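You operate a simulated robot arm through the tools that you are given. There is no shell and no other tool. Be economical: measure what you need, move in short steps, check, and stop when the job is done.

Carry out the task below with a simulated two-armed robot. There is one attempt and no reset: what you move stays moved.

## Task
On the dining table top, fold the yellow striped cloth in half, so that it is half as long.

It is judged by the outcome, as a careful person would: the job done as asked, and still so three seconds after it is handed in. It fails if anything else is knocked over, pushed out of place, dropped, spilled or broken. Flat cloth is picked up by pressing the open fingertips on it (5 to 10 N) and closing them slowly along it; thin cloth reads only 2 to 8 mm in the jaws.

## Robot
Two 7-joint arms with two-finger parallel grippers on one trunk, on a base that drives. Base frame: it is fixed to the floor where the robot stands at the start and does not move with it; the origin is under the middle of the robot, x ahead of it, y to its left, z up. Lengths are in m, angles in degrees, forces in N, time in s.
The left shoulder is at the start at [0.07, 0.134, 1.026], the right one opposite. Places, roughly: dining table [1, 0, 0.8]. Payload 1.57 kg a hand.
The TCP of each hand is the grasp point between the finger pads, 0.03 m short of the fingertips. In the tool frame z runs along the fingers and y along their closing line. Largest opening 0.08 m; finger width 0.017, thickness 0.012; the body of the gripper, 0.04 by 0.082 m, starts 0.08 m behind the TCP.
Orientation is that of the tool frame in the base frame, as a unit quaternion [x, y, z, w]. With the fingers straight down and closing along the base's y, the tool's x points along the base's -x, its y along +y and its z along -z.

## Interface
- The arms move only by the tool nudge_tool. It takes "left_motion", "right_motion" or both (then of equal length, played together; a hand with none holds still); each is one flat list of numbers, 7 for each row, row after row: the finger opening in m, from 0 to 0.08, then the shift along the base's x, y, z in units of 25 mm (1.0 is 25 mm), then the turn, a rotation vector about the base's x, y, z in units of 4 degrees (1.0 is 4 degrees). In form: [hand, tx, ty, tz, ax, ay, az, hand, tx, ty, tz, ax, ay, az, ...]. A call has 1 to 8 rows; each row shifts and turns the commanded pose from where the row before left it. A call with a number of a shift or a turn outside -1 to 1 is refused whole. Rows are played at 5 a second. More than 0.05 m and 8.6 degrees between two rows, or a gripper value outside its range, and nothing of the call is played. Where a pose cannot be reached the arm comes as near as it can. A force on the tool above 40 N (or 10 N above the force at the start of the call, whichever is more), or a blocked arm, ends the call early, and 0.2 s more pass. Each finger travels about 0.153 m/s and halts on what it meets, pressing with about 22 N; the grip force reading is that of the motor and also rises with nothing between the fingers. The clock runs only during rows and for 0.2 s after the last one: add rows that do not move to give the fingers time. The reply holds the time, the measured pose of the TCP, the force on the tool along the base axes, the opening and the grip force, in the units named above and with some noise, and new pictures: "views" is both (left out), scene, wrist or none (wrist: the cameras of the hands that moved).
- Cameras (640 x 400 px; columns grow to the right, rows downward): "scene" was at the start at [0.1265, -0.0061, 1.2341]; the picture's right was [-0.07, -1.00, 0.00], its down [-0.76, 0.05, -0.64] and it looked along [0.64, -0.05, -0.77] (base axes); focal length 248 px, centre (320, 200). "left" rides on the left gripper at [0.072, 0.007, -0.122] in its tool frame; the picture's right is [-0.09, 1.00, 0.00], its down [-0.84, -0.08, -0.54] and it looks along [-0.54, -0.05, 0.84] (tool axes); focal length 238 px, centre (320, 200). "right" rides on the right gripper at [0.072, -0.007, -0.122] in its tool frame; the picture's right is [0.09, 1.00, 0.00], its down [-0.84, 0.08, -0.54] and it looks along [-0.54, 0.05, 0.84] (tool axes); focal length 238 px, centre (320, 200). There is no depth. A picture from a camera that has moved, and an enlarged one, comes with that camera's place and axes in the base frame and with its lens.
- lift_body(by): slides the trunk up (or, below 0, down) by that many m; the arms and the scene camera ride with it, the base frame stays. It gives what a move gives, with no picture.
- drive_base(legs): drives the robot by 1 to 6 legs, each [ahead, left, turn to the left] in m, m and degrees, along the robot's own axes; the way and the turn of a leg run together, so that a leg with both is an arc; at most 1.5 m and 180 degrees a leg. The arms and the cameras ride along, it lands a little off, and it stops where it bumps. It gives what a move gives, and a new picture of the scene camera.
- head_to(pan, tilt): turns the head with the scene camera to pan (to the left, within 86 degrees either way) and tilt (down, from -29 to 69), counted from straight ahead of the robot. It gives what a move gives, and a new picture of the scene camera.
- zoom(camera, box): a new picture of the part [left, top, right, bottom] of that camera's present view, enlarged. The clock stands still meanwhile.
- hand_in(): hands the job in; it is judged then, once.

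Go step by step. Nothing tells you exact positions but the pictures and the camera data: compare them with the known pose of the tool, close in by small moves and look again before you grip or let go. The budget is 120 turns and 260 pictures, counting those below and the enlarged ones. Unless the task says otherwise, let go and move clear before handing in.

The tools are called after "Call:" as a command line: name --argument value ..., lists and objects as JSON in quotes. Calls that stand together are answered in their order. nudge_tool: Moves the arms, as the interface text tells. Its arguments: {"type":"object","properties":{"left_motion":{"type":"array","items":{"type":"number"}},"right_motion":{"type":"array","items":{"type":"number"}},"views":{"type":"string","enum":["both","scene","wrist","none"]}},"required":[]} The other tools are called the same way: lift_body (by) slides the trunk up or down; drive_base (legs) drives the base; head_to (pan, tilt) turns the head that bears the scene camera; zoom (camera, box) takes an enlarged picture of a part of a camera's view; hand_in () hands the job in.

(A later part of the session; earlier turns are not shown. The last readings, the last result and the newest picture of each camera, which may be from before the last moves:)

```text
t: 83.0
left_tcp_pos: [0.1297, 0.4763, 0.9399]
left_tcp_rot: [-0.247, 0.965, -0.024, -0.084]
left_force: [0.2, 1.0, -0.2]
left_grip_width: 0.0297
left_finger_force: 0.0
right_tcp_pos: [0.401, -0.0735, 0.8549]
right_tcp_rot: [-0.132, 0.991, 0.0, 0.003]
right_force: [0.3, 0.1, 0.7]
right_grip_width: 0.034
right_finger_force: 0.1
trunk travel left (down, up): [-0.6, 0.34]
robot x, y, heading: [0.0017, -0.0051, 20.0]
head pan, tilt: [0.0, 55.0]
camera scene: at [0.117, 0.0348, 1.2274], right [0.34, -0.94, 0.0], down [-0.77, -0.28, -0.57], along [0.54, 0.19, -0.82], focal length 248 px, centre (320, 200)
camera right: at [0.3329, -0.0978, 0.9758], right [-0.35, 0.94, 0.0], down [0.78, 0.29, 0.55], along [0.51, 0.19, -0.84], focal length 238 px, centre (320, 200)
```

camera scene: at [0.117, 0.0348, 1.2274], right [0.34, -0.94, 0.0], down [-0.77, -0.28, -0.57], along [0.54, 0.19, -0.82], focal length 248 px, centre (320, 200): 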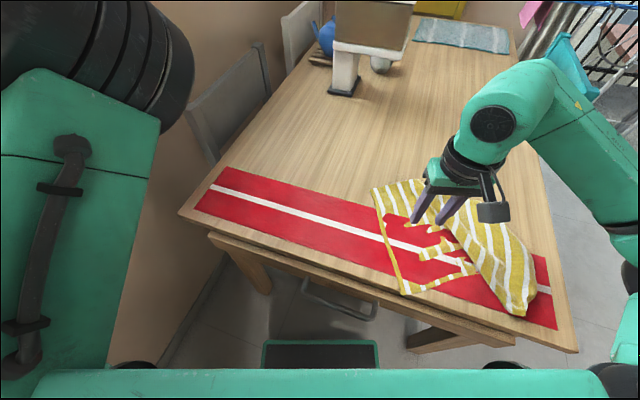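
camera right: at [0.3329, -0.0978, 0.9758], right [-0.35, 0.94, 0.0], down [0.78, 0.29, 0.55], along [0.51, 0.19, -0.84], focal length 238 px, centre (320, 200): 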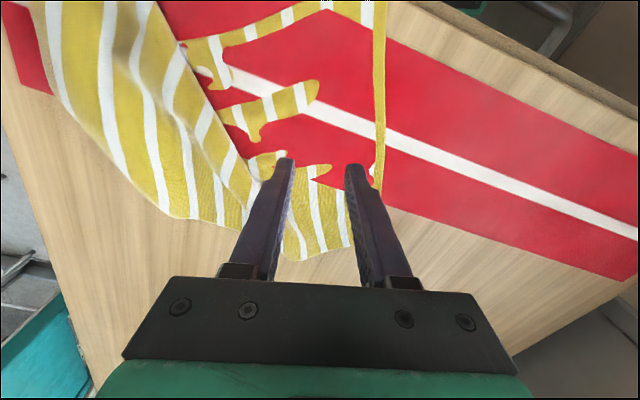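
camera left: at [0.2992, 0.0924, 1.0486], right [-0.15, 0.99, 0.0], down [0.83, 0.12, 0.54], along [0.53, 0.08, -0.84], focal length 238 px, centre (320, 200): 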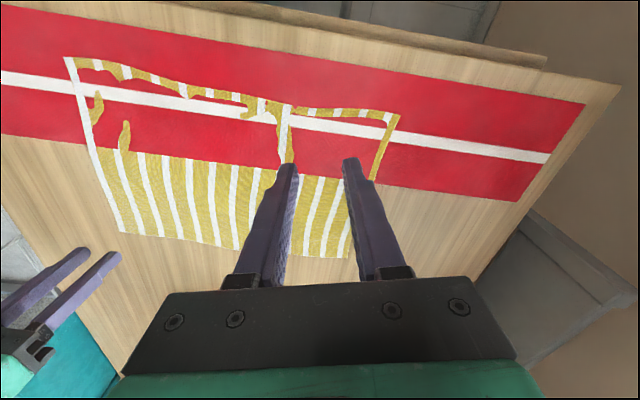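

Call:
nudge_tool --right_motion '[0.034, -0.2, 0.5, -0.6, 0, 0, 0, 0.034, -0.16, 0.44, -0.7, 0, 0, 0, 0.034, 0, 0, -0.7, 0, 0, 0, 0.034, 0, 0, -0.5, 0, 0, 0, 0.034, 0, 0, -0.3, 0, 0, 0, 0.034, 0, 0, 0, 0, 0, 0]' --views "wrist"

```text
t: 84.4
left_tcp_pos: [0.1302, 0.4757, 0.9396]
left_tcp_rot: [-0.247, 0.965, -0.022, -0.083]
left_force: [0.3, -0.1, 0.1]
left_grip_width: 0.0301
left_finger_force: 0.0
right_tcp_pos: [0.3934, -0.0531, 0.7847]
right_tcp_rot: [-0.132, 0.991, 0.001, 0.004]
right_force: [1.1, 0.2, -0.1]
right_grip_width: 0.034
right_finger_force: 0.1
trunk travel left (down, up): [-0.6, 0.34]
robot x, y, heading: [-0.0005, -0.0069, 19.4]
head pan, tilt: [0.0, 55.0]
camera right: at [0.3247, -0.0777, 0.9049], right [-0.35, 0.94, 0.0], down [0.78, 0.29, 0.55], along [0.51, 0.19, -0.84], focal length 238 px, centre (320, 200)
```

right: 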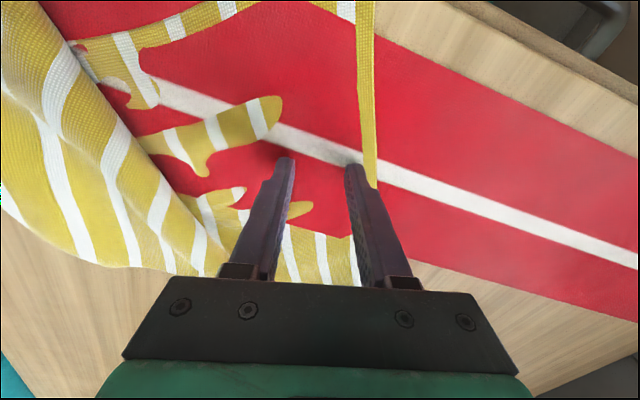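

Call:
nudge_tool --right_motion '[0.034, 0, 0, -0.13, 0, 0, 0, 0.029, 0, 0, 0, 0, 0, 0, 0.024, 0, 0, 0, 0, 0, 0, 0.019, 0, 0, 0, 0, 0, 0, 0.014, 0, 0, 0, 0, 0, 0, 0.009, 0, 0, 0, 0, 0, 0, 0.004, 0, 0, 0, 0, 0, 0, 0, 0, 0, 0, 0, 0, 0]' --views "wrist"

```text
t: 86.2
left_tcp_pos: [0.1293, 0.475, 0.9404]
left_tcp_rot: [-0.247, 0.965, -0.024, -0.083]
left_force: [0.2, 0.2, 0.2]
left_grip_width: 0.0303
left_finger_force: 0.0
right_tcp_pos: [0.3919, -0.0524, 0.7809]
right_tcp_rot: [-0.132, 0.991, 0.001, 0.004]
right_force: [-0.2, -0.1, 10.6]
right_grip_width: 0.0021
right_finger_force: 22.0
trunk travel left (down, up): [-0.6, 0.34]
robot x, y, heading: [0.0038, -0.0066, 19.8]
head pan, tilt: [0.0, 55.0]
camera right: at [0.3236, -0.0777, 0.9025], right [-0.35, 0.94, 0.0], down [0.78, 0.29, 0.55], along [0.52, 0.19, -0.84], focal length 238 px, centre (320, 200)
```

right: 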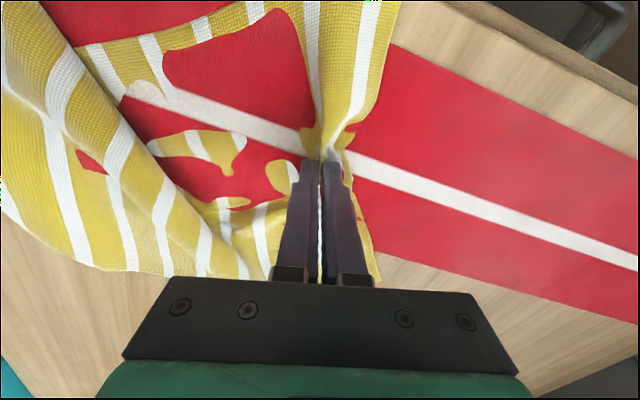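

I have the middle of the left edge. I'll drag it left, low over the table, to flatten the ridge.

Call:
nudge_tool --right_motion '[0, 0, 0.2, 0.5, 0, 0, 0, 0, 0.3, 0.8, 0, 0, 0, 0, 0, 0.3, 0.8, 0, 0, 0, 0, 0, 0.3, 0.8, 0, 0, 0, 0, 0, 0.3, 0.8, 0, 0, 0, 0, 0, 0.3, 0.8, 0, 0, 0, 0, 0, 0.3, 0.8, 0, 0, 0, 0, 0, 0.3, 0.8, 0, 0, 0, 0]'

```text
t: 88.0
left_tcp_pos: [0.1301, 0.4757, 0.9395]
left_tcp_rot: [-0.247, 0.965, -0.023, -0.083]
left_force: [-0.3, -0.1, 0.1]
left_grip_width: 0.03
left_finger_force: 0.1
right_tcp_pos: [0.4435, 0.094, 0.7941]
right_tcp_rot: [-0.132, 0.991, 0.001, 0.004]
right_force: [-0.4, -0.4, 0.0]
right_grip_width: 0.0021
right_finger_force: 21.8
trunk travel left (down, up): [-0.6, 0.34]
robot x, y, heading: [0.0024, -0.0089, 19.7]
head pan, tilt: [0.0, 55.0]
camera scene: at [0.1165, 0.0347, 1.2275], right [0.34, -0.94, 0.0], down [-0.77, -0.28, -0.57], along [0.54, 0.19, -0.82], focal length 248 px, centre (320, 200)
camera right: at [0.3759, 0.0682, 0.9147], right [-0.35, 0.94, 0.0], down [0.78, 0.29, 0.55], along [0.51, 0.19, -0.84], focal length 238 px, centre (320, 200)
```

scene: 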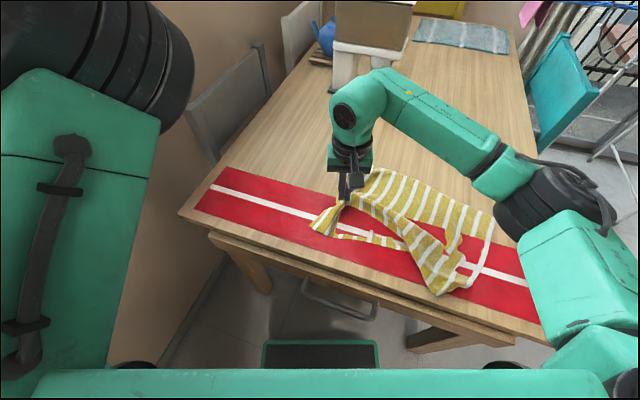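
right: 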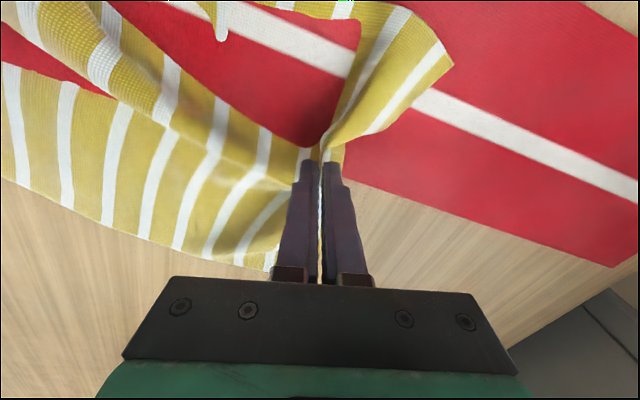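

Call:
nudge_tool --right_motion '[0, 0, 0.6, 0, 0, 0, 0, 0, 0, 0.6, 0, 0, 0, 0, 0, 0, 0.2, -0.3, 0, 0, 0, 0.01, 0, 0, -0.1, 0, 0, 0, 0.03, 0, 0, 0, 0, 0, 0, 0.04, 0, 0, 0.3, 0, 0, 0, 0.04, 0, 0, 1, 0, 0, 0, 0.04, 0, 0, 1, 0, 0, 0]' --views "none"

Call:
nudge_tool --right_motion '[0.04, 0.2, -0.9, 0.8, 0, 0, 0, 0.04, 0.2, -0.9, 0.8, 0, 0, 0, 0.04, 0.2, -0.9, 0.8, 0, 0, 0, 0.04, 0.2, -0.9, 0, 0, 0, 0, 0.04, 0.2, -0.9, 0, 0, 0, 0, 0.04, 0.2, -0.9, 0, 0, 0, 0, 0.04, 0.2, -0.9, 0, 0, 0, 0, 0.04, 0.2, -0.9, 0, 0, 0, 0]'

Call:
zoom --camera "scene" --box '[270, 140, 560, 321]'

```text
t: 89.8
left_tcp_pos: [0.1298, 0.475, 0.9407]
left_tcp_rot: [-0.247, 0.965, -0.023, -0.083]
left_force: [-0.4, 1.7, 1.7]
left_grip_width: 0.0299
left_finger_force: 0.3
right_tcp_pos: [0.4443, 0.1304, 0.8391]
right_tcp_rot: [-0.132, 0.991, 0.0, 0.005]
right_force: [0.0, -1.4, -0.6]
right_grip_width: 0.04
right_finger_force: 0.2
trunk travel left (down, up): [-0.6, 0.34]
robot x, y, heading: [0.0051, -0.0051, 19.6]
head pan, tilt: [0.0, 55.0]
```

```text
t: 91.6
left_tcp_pos: [0.1294, 0.4751, 0.941]
left_tcp_rot: [-0.246, 0.965, -0.023, -0.083]
left_force: [0.2, -1.3, -0.8]
left_grip_width: 0.0304
left_finger_force: 0.0
right_tcp_pos: [0.4867, -0.0524, 0.9026]
right_tcp_rot: [-0.132, 0.991, 0.001, 0.004]
right_force: [0.3, 0.0, 0.0]
right_grip_width: 0.0403
right_finger_force: 0.0
trunk travel left (down, up): [-0.6, 0.34]
robot x, y, heading: [0.0022, -0.006, 19.6]
head pan, tilt: [0.0, 55.0]
camera scene: at [0.1163, 0.033, 1.2276], right [0.34, -0.94, 0.0], down [-0.77, -0.27, -0.57], along [0.54, 0.19, -0.82], focal length 248 px, centre (320, 200)
camera right: at [0.4168, -0.0768, 1.0243], right [-0.35, 0.94, 0.0], down [0.78, 0.29, 0.55], along [0.51, 0.19, -0.84], focal length 238 px, centre (320, 200)
```

scene: 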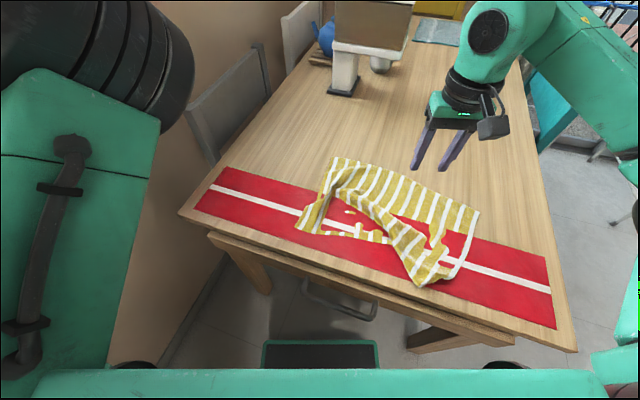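
right: 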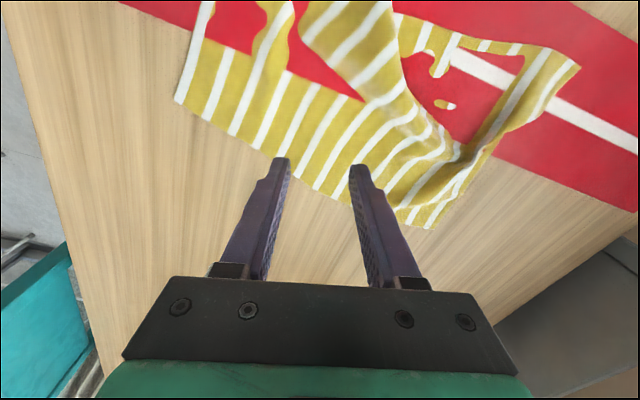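

```text
2.21 times, centred on (415, 230) of scene
camera zoom: at [0.1163, 0.033, 1.2276], right [0.34, -0.94, 0.0], down [-0.77, -0.27, -0.57], along [0.54, 0.19, -0.82], focal length 546 px, centre (110, 133)
```

zoom: 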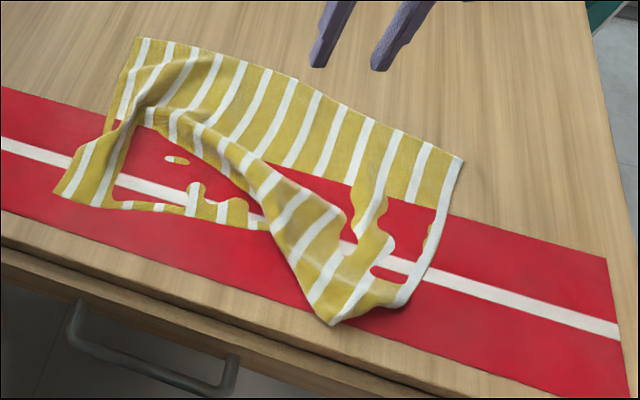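

The far edge is straight now; the near side still has a ridge and is close to the table's edge. I'll take the far edge at its middle and pull the cloth away from me.

Call:
nudge_tool --right_motion '[0.034, 0.3, 0.15, -0.6, 0, 0, 0, 0.034, 0.3, 0.15, -0.8, 0, 0, 0, 0.034, 0.3, 0.15, -0.8, 0, 0, 0, 0.034, 0.3, 0.15, -0.8, 0, 0, 0, 0.034, 0.3, 0.15, -0.8, 0, 0, 0, 0.034, 0.14, 0.15, -0.6, 0, 0, 0, 0.034, 0, 0, -0.2, 0, 0, 0, 0.034, 0, 0, 0, 0, 0, 0]' --views "wrist"

```text
t: 93.4
left_tcp_pos: [0.1298, 0.4742, 0.9405]
left_tcp_rot: [-0.247, 0.965, -0.023, -0.084]
left_force: [0.2, -0.1, -0.5]
left_grip_width: 0.0302
left_finger_force: 0.1
right_tcp_pos: [0.5231, -0.0263, 0.7847]
right_tcp_rot: [-0.132, 0.991, 0.001, 0.003]
right_force: [0.1, 0.1, 0.3]
right_grip_width: 0.0342
right_finger_force: 0.0
trunk travel left (down, up): [-0.6, 0.34]
robot x, y, heading: [-0.0016, -0.0078, 19.7]
head pan, tilt: [0.0, 55.0]
camera right: at [0.4563, -0.0526, 0.9061], right [-0.35, 0.94, 0.0], down [0.78, 0.29, 0.55], along [0.51, 0.19, -0.84], focal length 238 px, centre (320, 200)
```

right: 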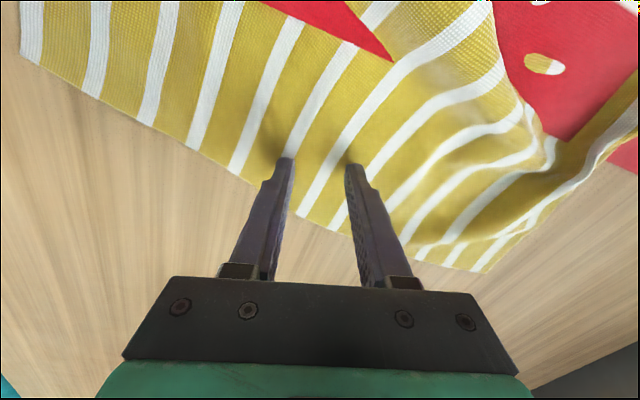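

Call:
nudge_tool --right_motion '[0.034, 0, 0, -0.13, 0, 0, 0, 0.029, 0, 0, 0, 0, 0, 0, 0.024, 0, 0, 0, 0, 0, 0, 0.019, 0, 0, 0, 0, 0, 0, 0.014, 0, 0, 0, 0, 0, 0, 0.009, 0, 0, 0, 0, 0, 0, 0.004, 0, 0, 0, 0, 0, 0, 0, 0, 0, 0, 0, 0, 0]' --views "none"

Call:
nudge_tool --right_motion '[0, 0, 0, 0.4, 0, 0, 0, 0, 0.6, 0, 0.1, 0, 0, 0, 0, 0.6, 0, 0, 0, 0, 0, 0, 0.6, 0, 0, 0, 0, 0, 0, 0.6, 0, 0, 0, 0, 0, 0, 0.6, 0, 0, 0, 0, 0, 0, 0.4, 0, 0, 0, 0, 0]'

```text
t: 95.2
left_tcp_pos: [0.1299, 0.4757, 0.9403]
left_tcp_rot: [-0.248, 0.965, -0.024, -0.084]
left_force: [0.0, 0.7, 0.1]
left_grip_width: 0.0302
left_finger_force: 0.2
right_tcp_pos: [0.5226, -0.0275, 0.7834]
right_tcp_rot: [-0.133, 0.991, 0.0, 0.004]
right_force: [0.1, -0.9, -0.3]
right_grip_width: 0.0
right_finger_force: 20.9
trunk travel left (down, up): [-0.6, 0.34]
robot x, y, heading: [0.0019, -0.0055, 19.7]
head pan, tilt: [0.0, 55.0]
```

```text
t: 96.8
left_tcp_pos: [0.1298, 0.4761, 0.9406]
left_tcp_rot: [-0.247, 0.965, -0.023, -0.083]
left_force: [0.0, 0.0, 1.0]
left_grip_width: 0.0298
left_finger_force: 0.2
right_tcp_pos: [0.6106, -0.0264, 0.7963]
right_tcp_rot: [-0.132, 0.991, 0.0, 0.004]
right_force: [1.0, -0.6, 0.2]
right_grip_width: 0.0001
right_finger_force: 21.7
trunk travel left (down, up): [-0.6, 0.34]
robot x, y, heading: [0.0, -0.0092, 19.9]
head pan, tilt: [0.0, 55.0]
camera scene: at [0.1166, 0.0341, 1.2275], right [0.34, -0.94, 0.0], down [-0.77, -0.28, -0.57], along [0.54, 0.19, -0.82], focal length 248 px, centre (320, 200)
camera right: at [0.5424, -0.0525, 0.9165], right [-0.35, 0.94, 0.0], down [0.78, 0.29, 0.55], along [0.51, 0.19, -0.84], focal length 238 px, centre (320, 200)
```

scene: 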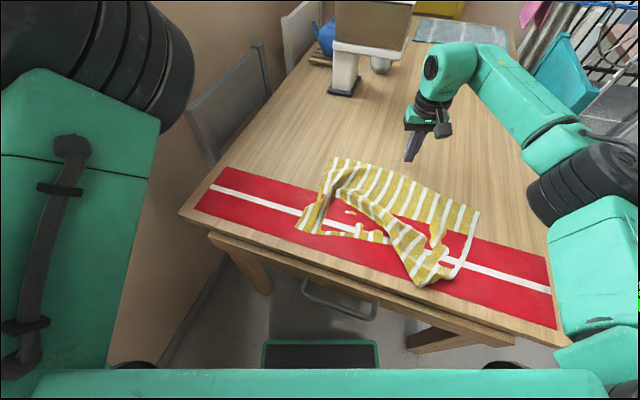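
right: 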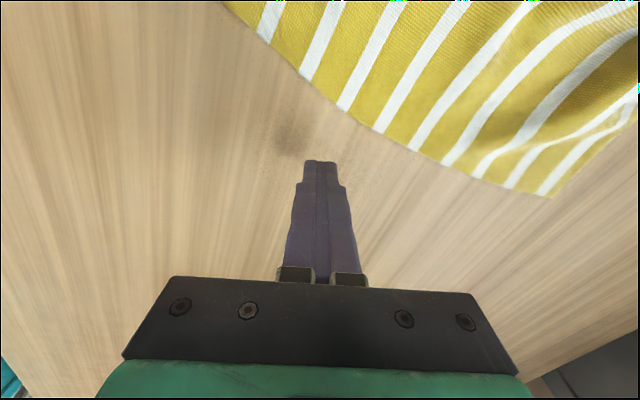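

It missed; the bare table is slightly lower than the runner. I'll go back, press until there's force, and close again.

Call:
nudge_tool --right_motion '[0, 0, 0, 0.6, 0, 0, 0, 0.034, -0.9, 0, 0, 0, 0, 0, 0.034, -0.9, 0, 0, 0, 0, 0, 0.034, -0.9, 0, 0, 0, 0, 0, 0.034, -0.85, 0, 0, 0, 0, 0, 0.034, 0, 0, -0.6, 0, 0, 0, 0.034, 0, 0, -0.6, 0, 0, 0, 0.034, 0, 0, -0.1, 0, 0, 0]' --views "none"

Call:
nudge_tool --right_motion '[0.034, 0, 0, -0.1, 0, 0, 0, 0.034, 0, 0, 0, 0, 0, 0]' --views "wrist"

```text
t: 98.6
left_tcp_pos: [0.1274, 0.4753, 0.942]
left_tcp_rot: [-0.246, 0.965, -0.024, -0.082]
left_force: [-0.2, 0.3, 0.1]
left_grip_width: 0.0298
left_finger_force: 0.0
right_tcp_pos: [0.5191, -0.027, 0.7812]
right_tcp_rot: [-0.132, 0.991, 0.002, 0.009]
right_force: [6.5, -2.5, 32.2]
right_grip_width: 0.0342
right_finger_force: 0.2
trunk travel left (down, up): [-0.6, 0.34]
robot x, y, heading: [0.0026, -0.0072, 19.6]
head pan, tilt: [0.0, 55.0]
```

```text
t: 99.0
left_tcp_pos: [0.1274, 0.4745, 0.9404]
left_tcp_rot: [-0.246, 0.966, -0.023, -0.082]
left_force: [-0.1, -0.3, -0.4]
left_grip_width: 0.0302
left_finger_force: 0.1
right_tcp_pos: [0.5201, -0.0271, 0.7807]
right_tcp_rot: [-0.131, 0.991, 0.004, 0.009]
right_force: [-5.7, -2.0, 20.4]
right_grip_width: 0.034
right_finger_force: 0.3
trunk travel left (down, up): [-0.6, 0.34]
robot x, y, heading: [0.0005, -0.0053, 19.8]
head pan, tilt: [0.0, 55.0]
stopped in row 1 (right hand): the force on the tool passed its limit (the readings are from after the stop); the commanded pose is now the measured one
camera right: at [0.4512, -0.0536, 0.9016], right [-0.35, 0.94, 0.0], down [0.78, 0.29, 0.56], along [0.52, 0.2, -0.83], focal length 238 px, centre (320, 200)
```

right: 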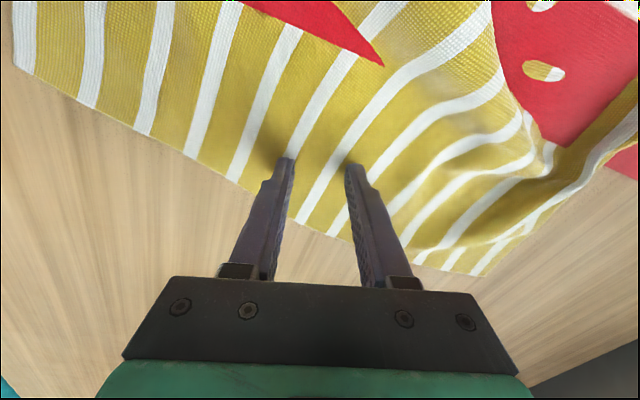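

Call:
nudge_tool --right_motion '[0.034, 0, 0, 0.03, 0, 0, 0, 0.029, 0, 0, 0, 0, 0, 0, 0.024, 0, 0, 0, 0, 0, 0, 0.019, 0, 0, 0, 0, 0, 0, 0.014, 0, 0, 0, 0, 0, 0, 0.009, 0, 0, 0, 0, 0, 0, 0.004, 0, 0, 0, 0, 0, 0, 0, 0, 0, 0, 0, 0, 0]' --views "wrist"

```text
t: 100.8
left_tcp_pos: [0.1273, 0.4748, 0.9412]
left_tcp_rot: [-0.247, 0.965, -0.025, -0.081]
left_force: [0.0, 1.5, 1.0]
left_grip_width: 0.0299
left_finger_force: 0.0
right_tcp_pos: [0.5196, -0.0283, 0.78]
right_tcp_rot: [-0.131, 0.991, 0.003, 0.01]
right_force: [1.2, -0.8, 29.8]
right_grip_width: 0.0024
right_finger_force: 22.0
trunk travel left (down, up): [-0.6, 0.34]
robot x, y, heading: [0.0027, -0.0069, 19.6]
head pan, tilt: [0.0, 55.0]
camera right: at [0.4503, -0.0541, 0.9015], right [-0.35, 0.94, 0.0], down [0.78, 0.29, 0.56], along [0.52, 0.2, -0.83], focal length 238 px, centre (320, 200)
```

right: 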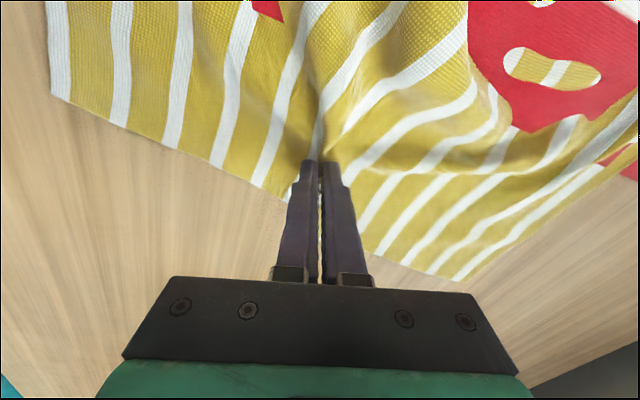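

Gripped at 2.4 mm. Now I'll pull away from me by about 0.1 m.

Call:
nudge_tool --right_motion '[0, 0, 0, 0.5, 0, 0, 0, 0, 0.5, 0, 0.1, 0, 0, 0, 0, 0.6, 0, 0, 0, 0, 0, 0, 0.6, 0, 0, 0, 0, 0, 0, 0.6, 0, 0, 0, 0, 0, 0, 0.6, 0, 0, 0, 0, 0, 0, 0.6, 0, 0, 0, 0, 0, 0, 0.5, 0, 0, 0, 0, 0]'

Call:
zoom --camera "scene" --box '[270, 140, 560, 321]'

```text
t: 102.6
left_tcp_pos: [0.1303, 0.4743, 0.9409]
left_tcp_rot: [-0.247, 0.965, -0.023, -0.084]
left_force: [0.2, -0.8, 0.2]
left_grip_width: 0.0301
left_finger_force: 0.0
right_tcp_pos: [0.622, -0.0303, 0.7947]
right_tcp_rot: [-0.131, 0.991, 0.002, 0.007]
right_force: [-0.1, 0.3, -0.7]
right_grip_width: 0.0023
right_finger_force: 21.9
trunk travel left (down, up): [-0.6, 0.34]
robot x, y, heading: [-0.0006, -0.0036, 19.4]
head pan, tilt: [0.0, 55.0]
camera scene: at [0.1168, 0.0341, 1.2275], right [0.34, -0.94, 0.0], down [-0.77, -0.28, -0.57], along [0.54, 0.19, -0.82], focal length 248 px, centre (320, 200)
camera right: at [0.5538, -0.0563, 0.9149], right [-0.35, 0.94, 0.0], down [0.78, 0.29, 0.56], along [0.52, 0.2, -0.83], focal length 238 px, centre (320, 200)
```

scene: 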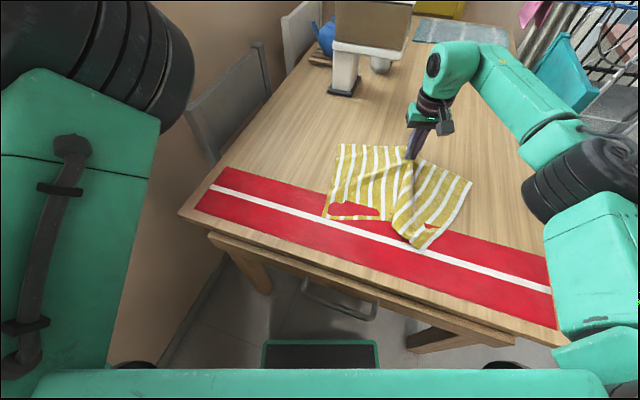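
right: 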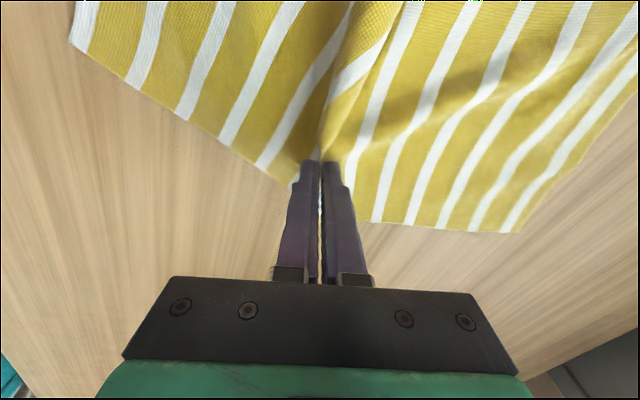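

```text
2.21 times, centred on (415, 230) of scene
camera zoom: at [0.1168, 0.0341, 1.2275], right [0.34, -0.94, 0.0], down [-0.77, -0.28, -0.57], along [0.54, 0.19, -0.82], focal length 546 px, centre (110, 133)
```

zoom: 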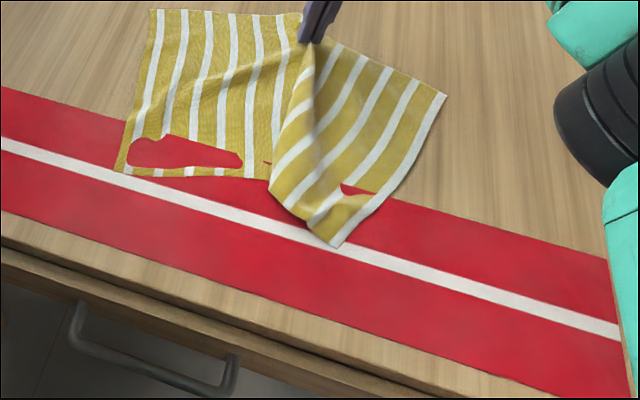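

The cloth is now two fairly flat halves with a soft ridge at the middle. I'll release it and go to the middle of the right edge, about (.493,-.143).

Call:
nudge_tool --right_motion '[0, 0, 0, -0.45, 0, 0, 0, 0.01, 0, 0, 0, 0, 0, 0, 0.03, 0, 0, 0, 0, 0, 0, 0.034, 0, 0, 0, 0, 0, 0, 0.034, 0, 0, 0.8, 0, 0, 0, 0.034, 0, 0, 1, 0, 0, -1, 0.034, 0, 0, 1, 0, 0, -1, 0.034, 0, 0, 0.5, 0, 0, -1]' --views "none"

Call:
nudge_tool --right_motion '[0.034, -0.6, -0.45, 0, 0, 0, -1, 0.034, -0.6, -0.45, 0, 0, 0, -1, 0.034, -0.6, -0.45, 0, 0, 0, -1, 0.034, -0.6, -0.45, 0, 0, 0, -1, 0.034, -0.6, -0.45, 0, 0, 0, -1, 0.034, -0.6, -0.45, 0, 0, 0, -0.9, 0.034, -0.6, -0.45, 0, 0, 0, -0.5, 0.034, -0.6, -0.45, 0, 0, 0, 0]'

```text
t: 104.4
left_tcp_pos: [0.1299, 0.4746, 0.9396]
left_tcp_rot: [-0.247, 0.965, -0.023, -0.084]
left_force: [-0.6, 0.0, 0.6]
left_grip_width: 0.03
left_finger_force: 0.1
right_tcp_pos: [0.6207, -0.0292, 0.8665]
right_tcp_rot: [-0.027, 1.0, 0.001, 0.009]
right_force: [0.3, 0.1, 0.0]
right_grip_width: 0.0343
right_finger_force: 0.1
trunk travel left (down, up): [-0.6, 0.34]
robot x, y, heading: [-0.0005, -0.0091, 19.4]
head pan, tilt: [0.0, 55.0]
```

```text
t: 106.2
left_tcp_pos: [0.1302, 0.4744, 0.9406]
left_tcp_rot: [-0.247, 0.965, -0.022, -0.083]
left_force: [-0.2, 0.0, -0.2]
left_grip_width: 0.0302
left_finger_force: 0.0
right_tcp_pos: [0.5025, -0.1179, 0.8637]
right_tcp_rot: [0.196, 0.981, 0.0, 0.008]
right_force: [0.3, -0.2, -0.3]
right_grip_width: 0.0341
right_finger_force: 0.1
trunk travel left (down, up): [-0.6, 0.34]
robot x, y, heading: [0.0014, -0.0045, 19.5]
head pan, tilt: [0.0, 55.0]
camera scene: at [0.116, 0.0332, 1.2276], right [0.34, -0.94, 0.0], down [-0.77, -0.27, -0.57], along [0.54, 0.19, -0.82], focal length 248 px, centre (320, 200)
camera right: at [0.4315, -0.096, 0.9852], right [0.3, 0.96, 0.0], down [0.79, -0.25, 0.56], along [0.53, -0.16, -0.83], focal length 238 px, centre (320, 200)
```

scene: 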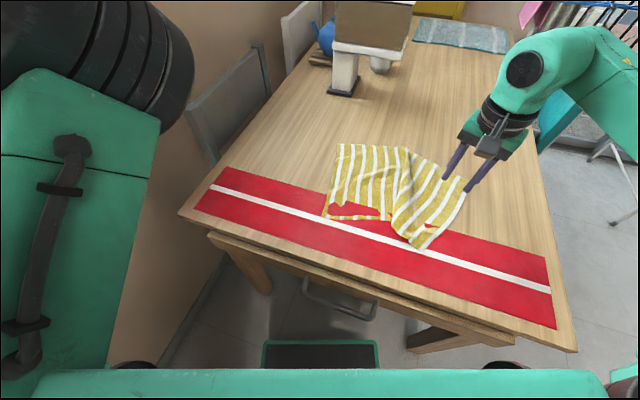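
right: 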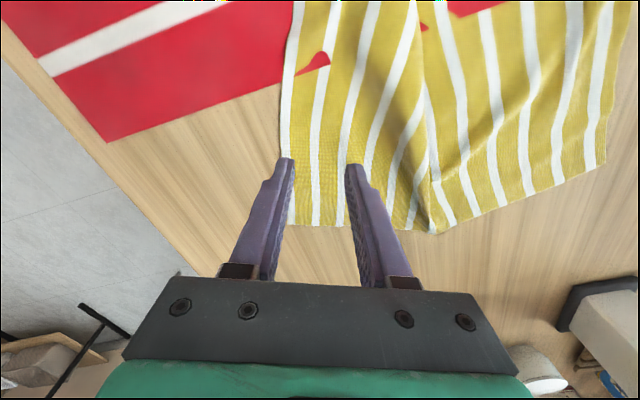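

Call:
nudge_tool --right_motion '[0.034, -0.2, 0, -0.8, 0, 0, 0, 0.034, -0.2, 0, -0.8, 0, 0, 0, 0.034, 0, 0, -0.8, 0, 0, 0, 0.034, 0, 0, -0.6, 0, 0, 0, 0.034, 0, 0, -0.2, 0, 0, 0, 0.034, 0, 0, -0.05, 0, 0, 0, 0.034, 0, 0, 0, 0, 0, 0]' --views "wrist"

```text
t: 107.8
left_tcp_pos: [0.1301, 0.4749, 0.9412]
left_tcp_rot: [-0.247, 0.965, -0.023, -0.083]
left_force: [-0.1, 0.2, -0.3]
left_grip_width: 0.0301
left_finger_force: 0.0
right_tcp_pos: [0.4928, -0.1174, 0.7833]
right_tcp_rot: [0.194, 0.981, 0.001, 0.008]
right_force: [0.1, -0.6, 0.5]
right_grip_width: 0.0341
right_finger_force: 0.0
trunk travel left (down, up): [-0.6, 0.34]
robot x, y, heading: [0.0033, -0.0079, 19.4]
head pan, tilt: [0.0, 55.0]
camera right: at [0.4226, -0.095, 0.9044], right [0.3, 0.96, 0.0], down [0.79, -0.25, 0.56], along [0.53, -0.16, -0.83], focal length 238 px, centre (320, 200)
```

right: 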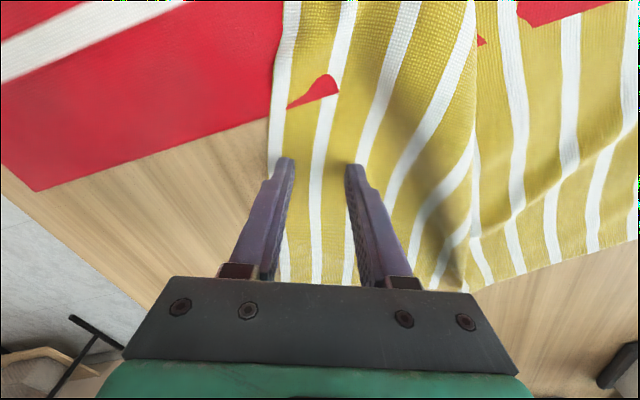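

Alignment is good: the outer tip is just inside the right edge. I'll press lightly and close.

Call:
nudge_tool --right_motion '[0.034, 0, 0, -0.1, 0, 0, 0, 0.034, 0, 0, -0.02, 0, 0, 0, 0.034, 0, 0, 0, 0, 0, 0]' --views "none"

```text
t: 108.6
left_tcp_pos: [0.1296, 0.4765, 0.9404]
left_tcp_rot: [-0.247, 0.965, -0.024, -0.083]
left_force: [0.5, -0.4, 0.0]
left_grip_width: 0.03
left_finger_force: 0.1
right_tcp_pos: [0.4928, -0.1168, 0.7819]
right_tcp_rot: [0.195, 0.981, 0.001, 0.009]
right_force: [0.7, 0.4, 5.0]
right_grip_width: 0.0333
right_finger_force: 0.1
trunk travel left (down, up): [-0.6, 0.34]
robot x, y, heading: [0.0022, -0.0027, 19.5]
head pan, tilt: [0.0, 55.0]
```

Call:
nudge_tool --right_motion '[0.03, 0, 0, -0.04, 0, 0, 0, 0.025, 0, 0, 0, 0, 0, 0, 0.02, 0, 0, 0, 0, 0, 0, 0.016, 0, 0, 0, 0, 0, 0, 0.012, 0, 0, 0, 0, 0, 0, 0.008, 0, 0, 0, 0, 0, 0, 0.004, 0, 0, 0, 0, 0, 0, 0, 0, 0, 0, 0, 0, 0]' --views "wrist"

```text
t: 110.4
left_tcp_pos: [0.1278, 0.4742, 0.9411]
left_tcp_rot: [-0.246, 0.965, -0.023, -0.083]
left_force: [-0.1, 0.0, -0.6]
left_grip_width: 0.0298
left_finger_force: 0.0
right_tcp_pos: [0.491, -0.117, 0.7822]
right_tcp_rot: [0.194, 0.981, 0.001, 0.01]
right_force: [0.6, -3.0, 18.2]
right_grip_width: 0.0066
right_finger_force: 21.7
trunk travel left (down, up): [-0.6, 0.34]
robot x, y, heading: [0.0009, -0.0087, 19.6]
head pan, tilt: [0.0, 55.0]
camera right: at [0.4202, -0.0953, 0.9019], right [0.3, 0.96, 0.0], down [0.79, -0.25, 0.56], along [0.53, -0.16, -0.83], focal length 238 px, centre (320, 200)
```

right: 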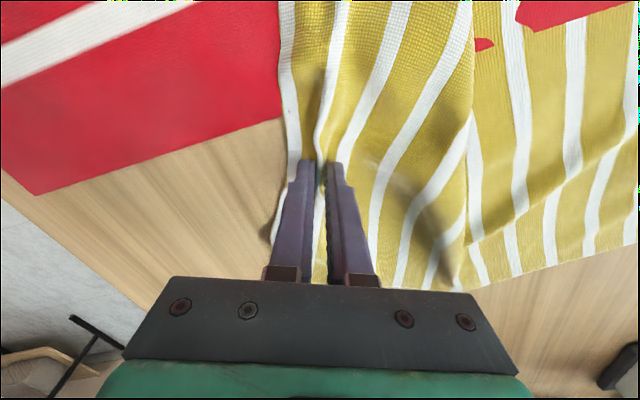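

Gripped. First I'll pull outward, low, to flatten the middle.

Call:
nudge_tool --right_motion '[0, 0.1, -0.2, 0.4, 0, 0, 0, 0, 0.5, -0.6, 0, 0, 0, 0, 0, 0.5, -0.6, 0, 0, 0, 0, 0, 0.5, -0.6, 0, 0, 0, 0, 0, 0.5, -0.6, 0, 0, 0, 0, 0, 0.4, -0.6, 0, 0, 0, 0, 0, 0, 0, 0, 0, 0, 0]'

Call:
zoom --camera "scene" --box '[270, 110, 560, 291]'

```text
t: 112.0
left_tcp_pos: [0.1308, 0.4749, 0.9398]
left_tcp_rot: [-0.247, 0.965, -0.024, -0.083]
left_force: [-0.2, 0.6, -0.1]
left_grip_width: 0.0301
left_finger_force: 0.2
right_tcp_pos: [0.5564, -0.1979, 0.7913]
right_tcp_rot: [0.196, 0.981, 0.0, 0.007]
right_force: [-0.4, -0.2, 0.4]
right_grip_width: 0.0067
right_finger_force: 22.0
trunk travel left (down, up): [-0.6, 0.34]
robot x, y, heading: [0.0025, -0.0087, 19.8]
head pan, tilt: [0.0, 55.0]
camera scene: at [0.1164, 0.0339, 1.2275], right [0.34, -0.94, 0.0], down [-0.77, -0.28, -0.57], along [0.54, 0.19, -0.82], focal length 248 px, centre (320, 200)
camera right: at [0.4858, -0.1764, 0.9129], right [0.3, 0.96, 0.0], down [0.79, -0.25, 0.56], along [0.53, -0.16, -0.83], focal length 238 px, centre (320, 200)
```

scene: 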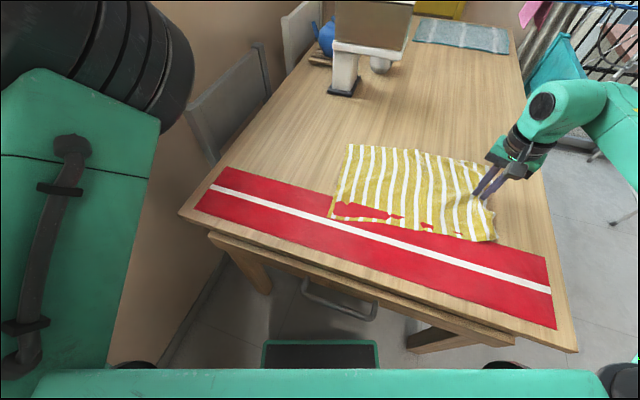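
right: 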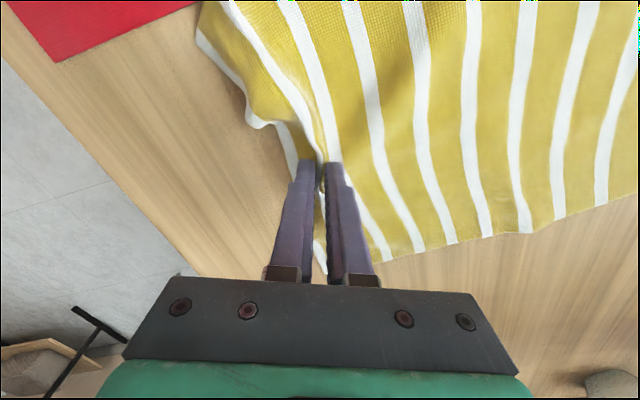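

```text
2.21 times, centred on (415, 200) of scene
camera zoom: at [0.1164, 0.0339, 1.2275], right [0.34, -0.94, 0.0], down [-0.77, -0.28, -0.57], along [0.54, 0.19, -0.82], focal length 546 px, centre (110, 199)
```

zoom: 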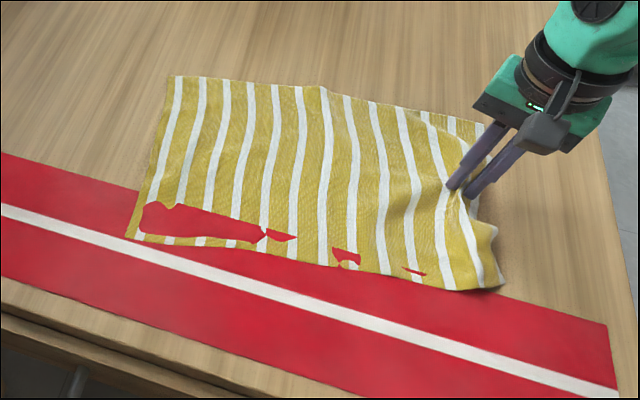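

The cloth lies flat. I'll fold now: arc the right edge over to the left edge, tilting the fingers leftward so the free hem flips over.

Call:
nudge_tool --right_motion '[0, -0.1, 0.6, 0.9, 0.4, 0, 0, 0, -0.1, 0.7, 1, 0.6, 0, 0, 0, -0.1, 0.75, 0.8, 0.7, 0, 0, 0, -0.1, 0.8, 0.6, 0.8, 0, 0, 0, -0.1, 0.8, 0.3, 0.8, 0, 0, 0, -0.1, 0.8, 0.1, 0.8, 0, 0, 0, -0.1, 0.8, 0, 0.8, 0, 0]'

```text
t: 113.6
left_tcp_pos: [0.1312, 0.4758, 0.9389]
left_tcp_rot: [-0.248, 0.965, -0.023, -0.083]
left_force: [-0.4, 0.1, 0.8]
left_grip_width: 0.0302
left_finger_force: 0.1
right_tcp_pos: [0.5378, -0.0651, 0.8822]
right_tcp_rot: [0.194, 0.966, 0.167, -0.025]
right_force: [0.4, -0.3, -0.6]
right_grip_width: 0.0061
right_finger_force: 21.7
trunk travel left (down, up): [-0.6, 0.34]
robot x, y, heading: [0.0014, -0.0036, 19.5]
head pan, tilt: [0.0, 55.0]
camera scene: at [0.1166, 0.034, 1.2275], right [0.34, -0.94, 0.0], down [-0.77, -0.28, -0.57], along [0.54, 0.19, -0.82], focal length 248 px, centre (320, 200)
camera right: at [0.4672, -0.0854, 1.0037], right [0.3, 0.9, 0.32], down [0.79, -0.42, 0.44], along [0.53, 0.13, -0.84], focal length 238 px, centre (320, 200)
```

scene: 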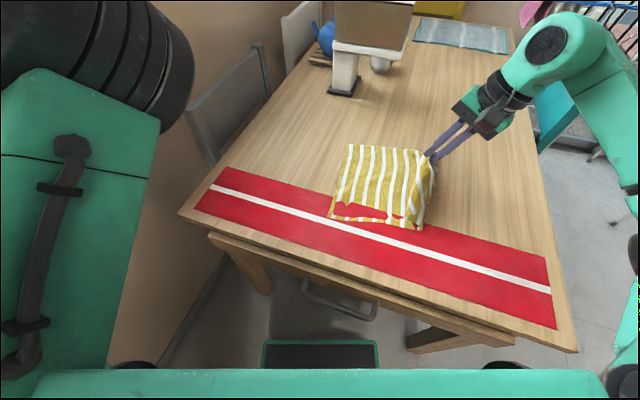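
right: 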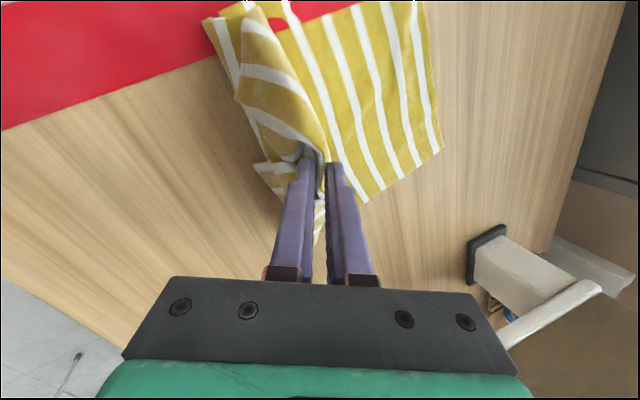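

Going well; the left half stays put. I'll continue over and down.

Call:
nudge_tool --right_motion '[0, -0.1, 0.8, 0.1, 0.7, 0, 0, 0, -0.1, 0.8, 0, 0.7, 0, 0, 0, -0.1, 0.8, -0.1, 0.7, 0, 0, 0, -0.1, 0.8, -0.3, 0.7, 0, 0, 0, -0.1, 0.8, -0.4, 0.7, 0, 0]'

Call:
zoom --camera "scene" --box '[270, 110, 560, 291]'

```text
t: 114.8
left_tcp_pos: [0.1312, 0.4754, 0.9391]
left_tcp_rot: [-0.247, 0.965, -0.024, -0.085]
left_force: [-0.2, -0.4, -0.3]
left_grip_width: 0.03
left_finger_force: 0.1
right_tcp_pos: [0.526, 0.0351, 0.866]
right_tcp_rot: [0.189, 0.939, 0.284, -0.049]
right_force: [0.7, -0.5, -0.2]
right_grip_width: 0.0024
right_finger_force: 21.7
trunk travel left (down, up): [-0.6, 0.34]
robot x, y, heading: [0.0013, -0.0067, 19.7]
head pan, tilt: [0.0, 55.0]
camera scene: at [0.1168, 0.0342, 1.2275], right [0.34, -0.94, 0.0], down [-0.77, -0.28, -0.57], along [0.54, 0.19, -0.82], focal length 248 px, centre (320, 200)
camera right: at [0.4557, -0.0146, 0.9787], right [0.3, 0.79, 0.53], down [0.79, -0.51, 0.33], along [0.53, 0.33, -0.78], focal length 238 px, centre (320, 200)
```

scene: 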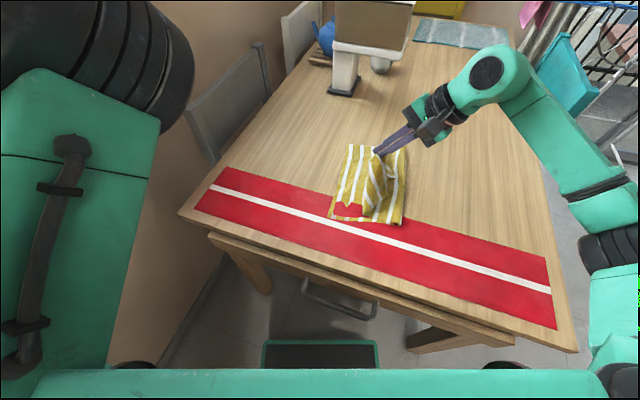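
right: 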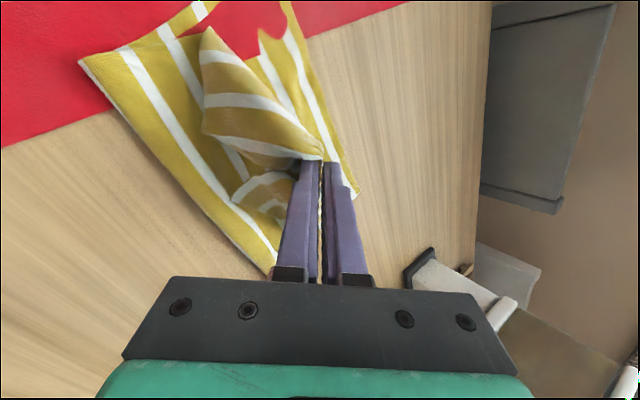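

```text
2.21 times, centred on (415, 200) of scene
camera zoom: at [0.1168, 0.0342, 1.2275], right [0.34, -0.94, 0.0], down [-0.77, -0.28, -0.57], along [0.54, 0.19, -0.82], focal length 546 px, centre (110, 199)
```

zoom: 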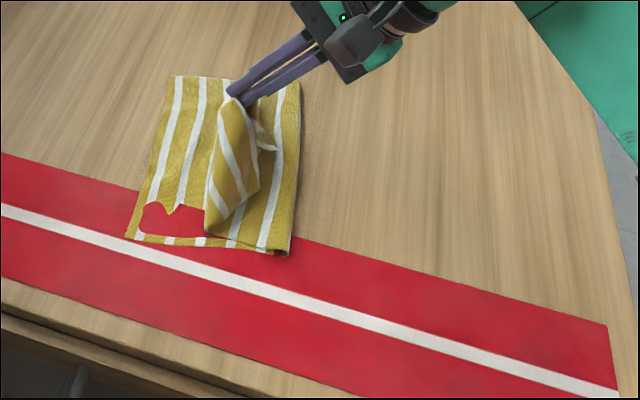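

The fold is forming well with a straight crease. I'll continue to the left edge, lowering.

Call:
nudge_tool --right_motion '[0, -0.1, 0.7, -0.4, 0.3, 0, 0, 0, -0.1, 0.7, -0.5, 0.3, 0, 0, 0, 0, 0.6, -0.6, 0, 0, 0, 0, 0, 0.5, -0.7, 0, 0, 0, 0, 0, 0.1, -0.7, 0, 0, 0, 0, 0, 0, 0, 0, 0, 0]'

Call:
zoom --camera "scene" --box '[290, 120, 450, 220]'

```text
t: 116.2
left_tcp_pos: [0.1291, 0.4757, 0.9403]
left_tcp_rot: [-0.246, 0.965, -0.023, -0.083]
left_force: [1.0, 0.2, 0.1]
left_grip_width: 0.0301
left_finger_force: 0.1
right_tcp_pos: [0.5226, 0.1001, 0.7923]
right_tcp_rot: [0.188, 0.933, 0.304, -0.053]
right_force: [0.1, 0.2, 0.1]
right_grip_width: 0.0022
right_finger_force: 21.6
trunk travel left (down, up): [-0.6, 0.34]
robot x, y, heading: [0.0055, -0.007, 19.6]
head pan, tilt: [0.0, 55.0]
camera scene: at [0.1164, 0.0339, 1.2275], right [0.34, -0.94, 0.0], down [-0.77, -0.28, -0.57], along [0.54, 0.19, -0.82], focal length 248 px, centre (320, 200)
camera right: at [0.4517, 0.0457, 0.9031], right [0.3, 0.77, 0.56], down [0.79, -0.53, 0.3], along [0.53, 0.36, -0.77], focal length 238 px, centre (320, 200)
```

scene: 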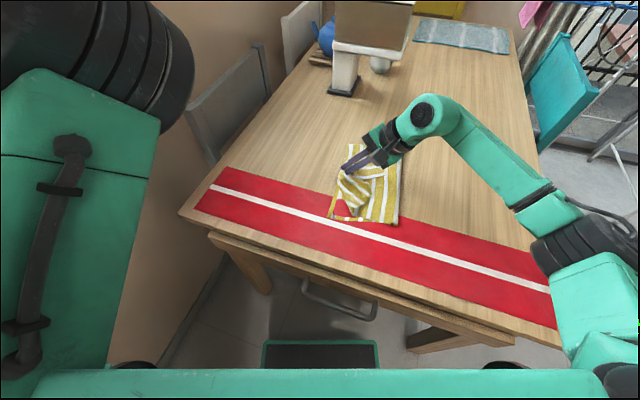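
right: 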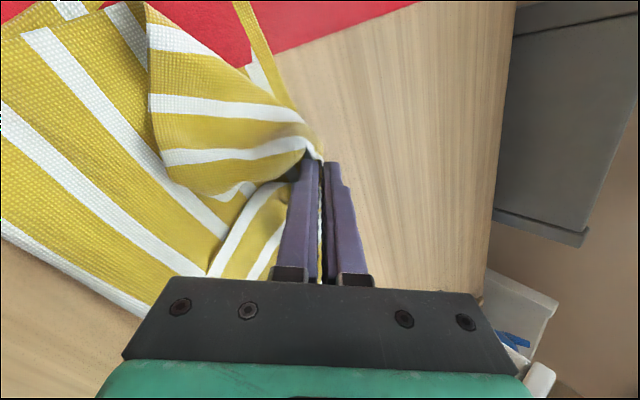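

```text
4.00 times, centred on (370, 170) of scene
camera zoom: at [0.1164, 0.0339, 1.2275], right [0.34, -0.94, 0.0], down [-0.77, -0.28, -0.57], along [0.54, 0.19, -0.82], focal length 990 px, centre (120, 320)
```

zoom: 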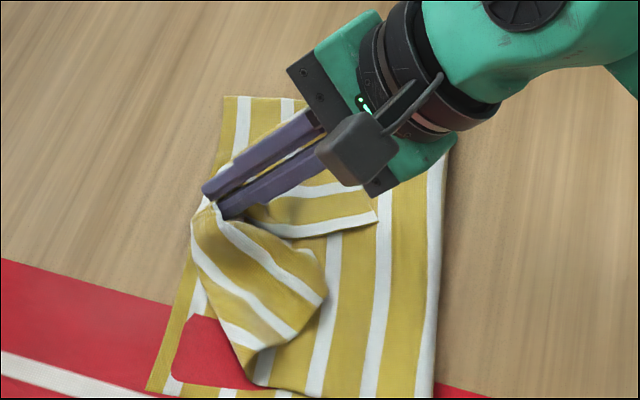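

The edge middle is at the left edge; the two corners of the flap trail behind. I'll release here and see how the cloth relaxes.

Call:
nudge_tool --right_motion '[0, 0, 0.1, -0.3, 0, 0, 0, 0.006, 0, 0, 0, 0, 0, 0, 0.014, 0, 0, 0, 0, 0, 0, 0.02, 0, -0.2, 0.2, 0, 0, 0, 0.02, 0, -0.8, 0.6, 0, 0, 0, 0.02, 0, -0.8, 0.8, 0, 0, 0, 0.02, 0, -0.8, 0.8, 0, 0, 0, 0.02, 0, -0.8, 0.8, 0, 0, 0]'

Call:
zoom --camera "scene" --box '[290, 130, 450, 230]'

```text
t: 118.0
left_tcp_pos: [0.1296, 0.4743, 0.9404]
left_tcp_rot: [-0.247, 0.965, -0.023, -0.084]
left_force: [0.4, 0.7, 0.3]
left_grip_width: 0.0301
left_finger_force: 0.1
right_tcp_pos: [0.5174, 0.0154, 0.8648]
right_tcp_rot: [0.188, 0.933, 0.303, -0.053]
right_force: [-0.2, -0.3, -0.6]
right_grip_width: 0.02
right_finger_force: 0.1
trunk travel left (down, up): [-0.6, 0.34]
robot x, y, heading: [-0.0001, -0.0069, 19.8]
head pan, tilt: [0.0, 55.0]
camera scene: at [0.116, 0.0331, 1.2276], right [0.34, -0.94, 0.0], down [-0.77, -0.27, -0.57], along [0.54, 0.19, -0.82], focal length 248 px, centre (320, 200)
camera right: at [0.4469, -0.0383, 0.9755], right [0.29, 0.77, 0.56], down [0.79, -0.53, 0.3], along [0.53, 0.36, -0.77], focal length 238 px, centre (320, 200)
```

scene: 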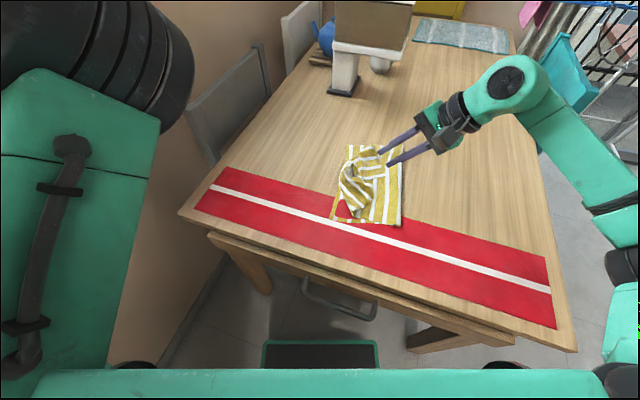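
right: 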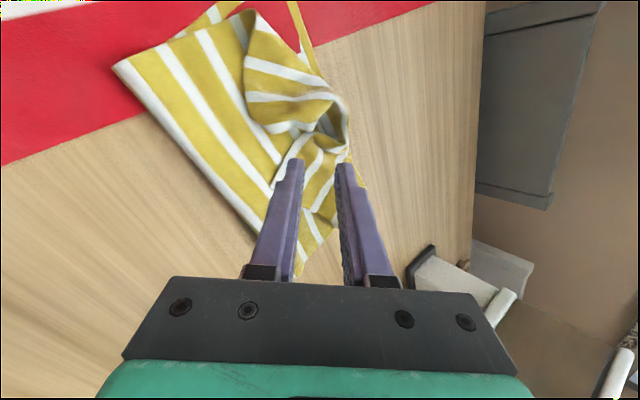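

```text
4.00 times, centred on (370, 180) of scene
camera zoom: at [0.116, 0.0331, 1.2276], right [0.34, -0.94, 0.0], down [-0.77, -0.27, -0.57], along [0.54, 0.19, -0.82], focal length 990 px, centre (120, 280)
```

zoom: 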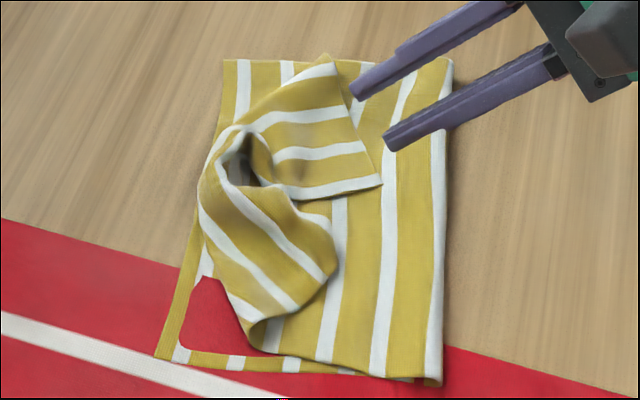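

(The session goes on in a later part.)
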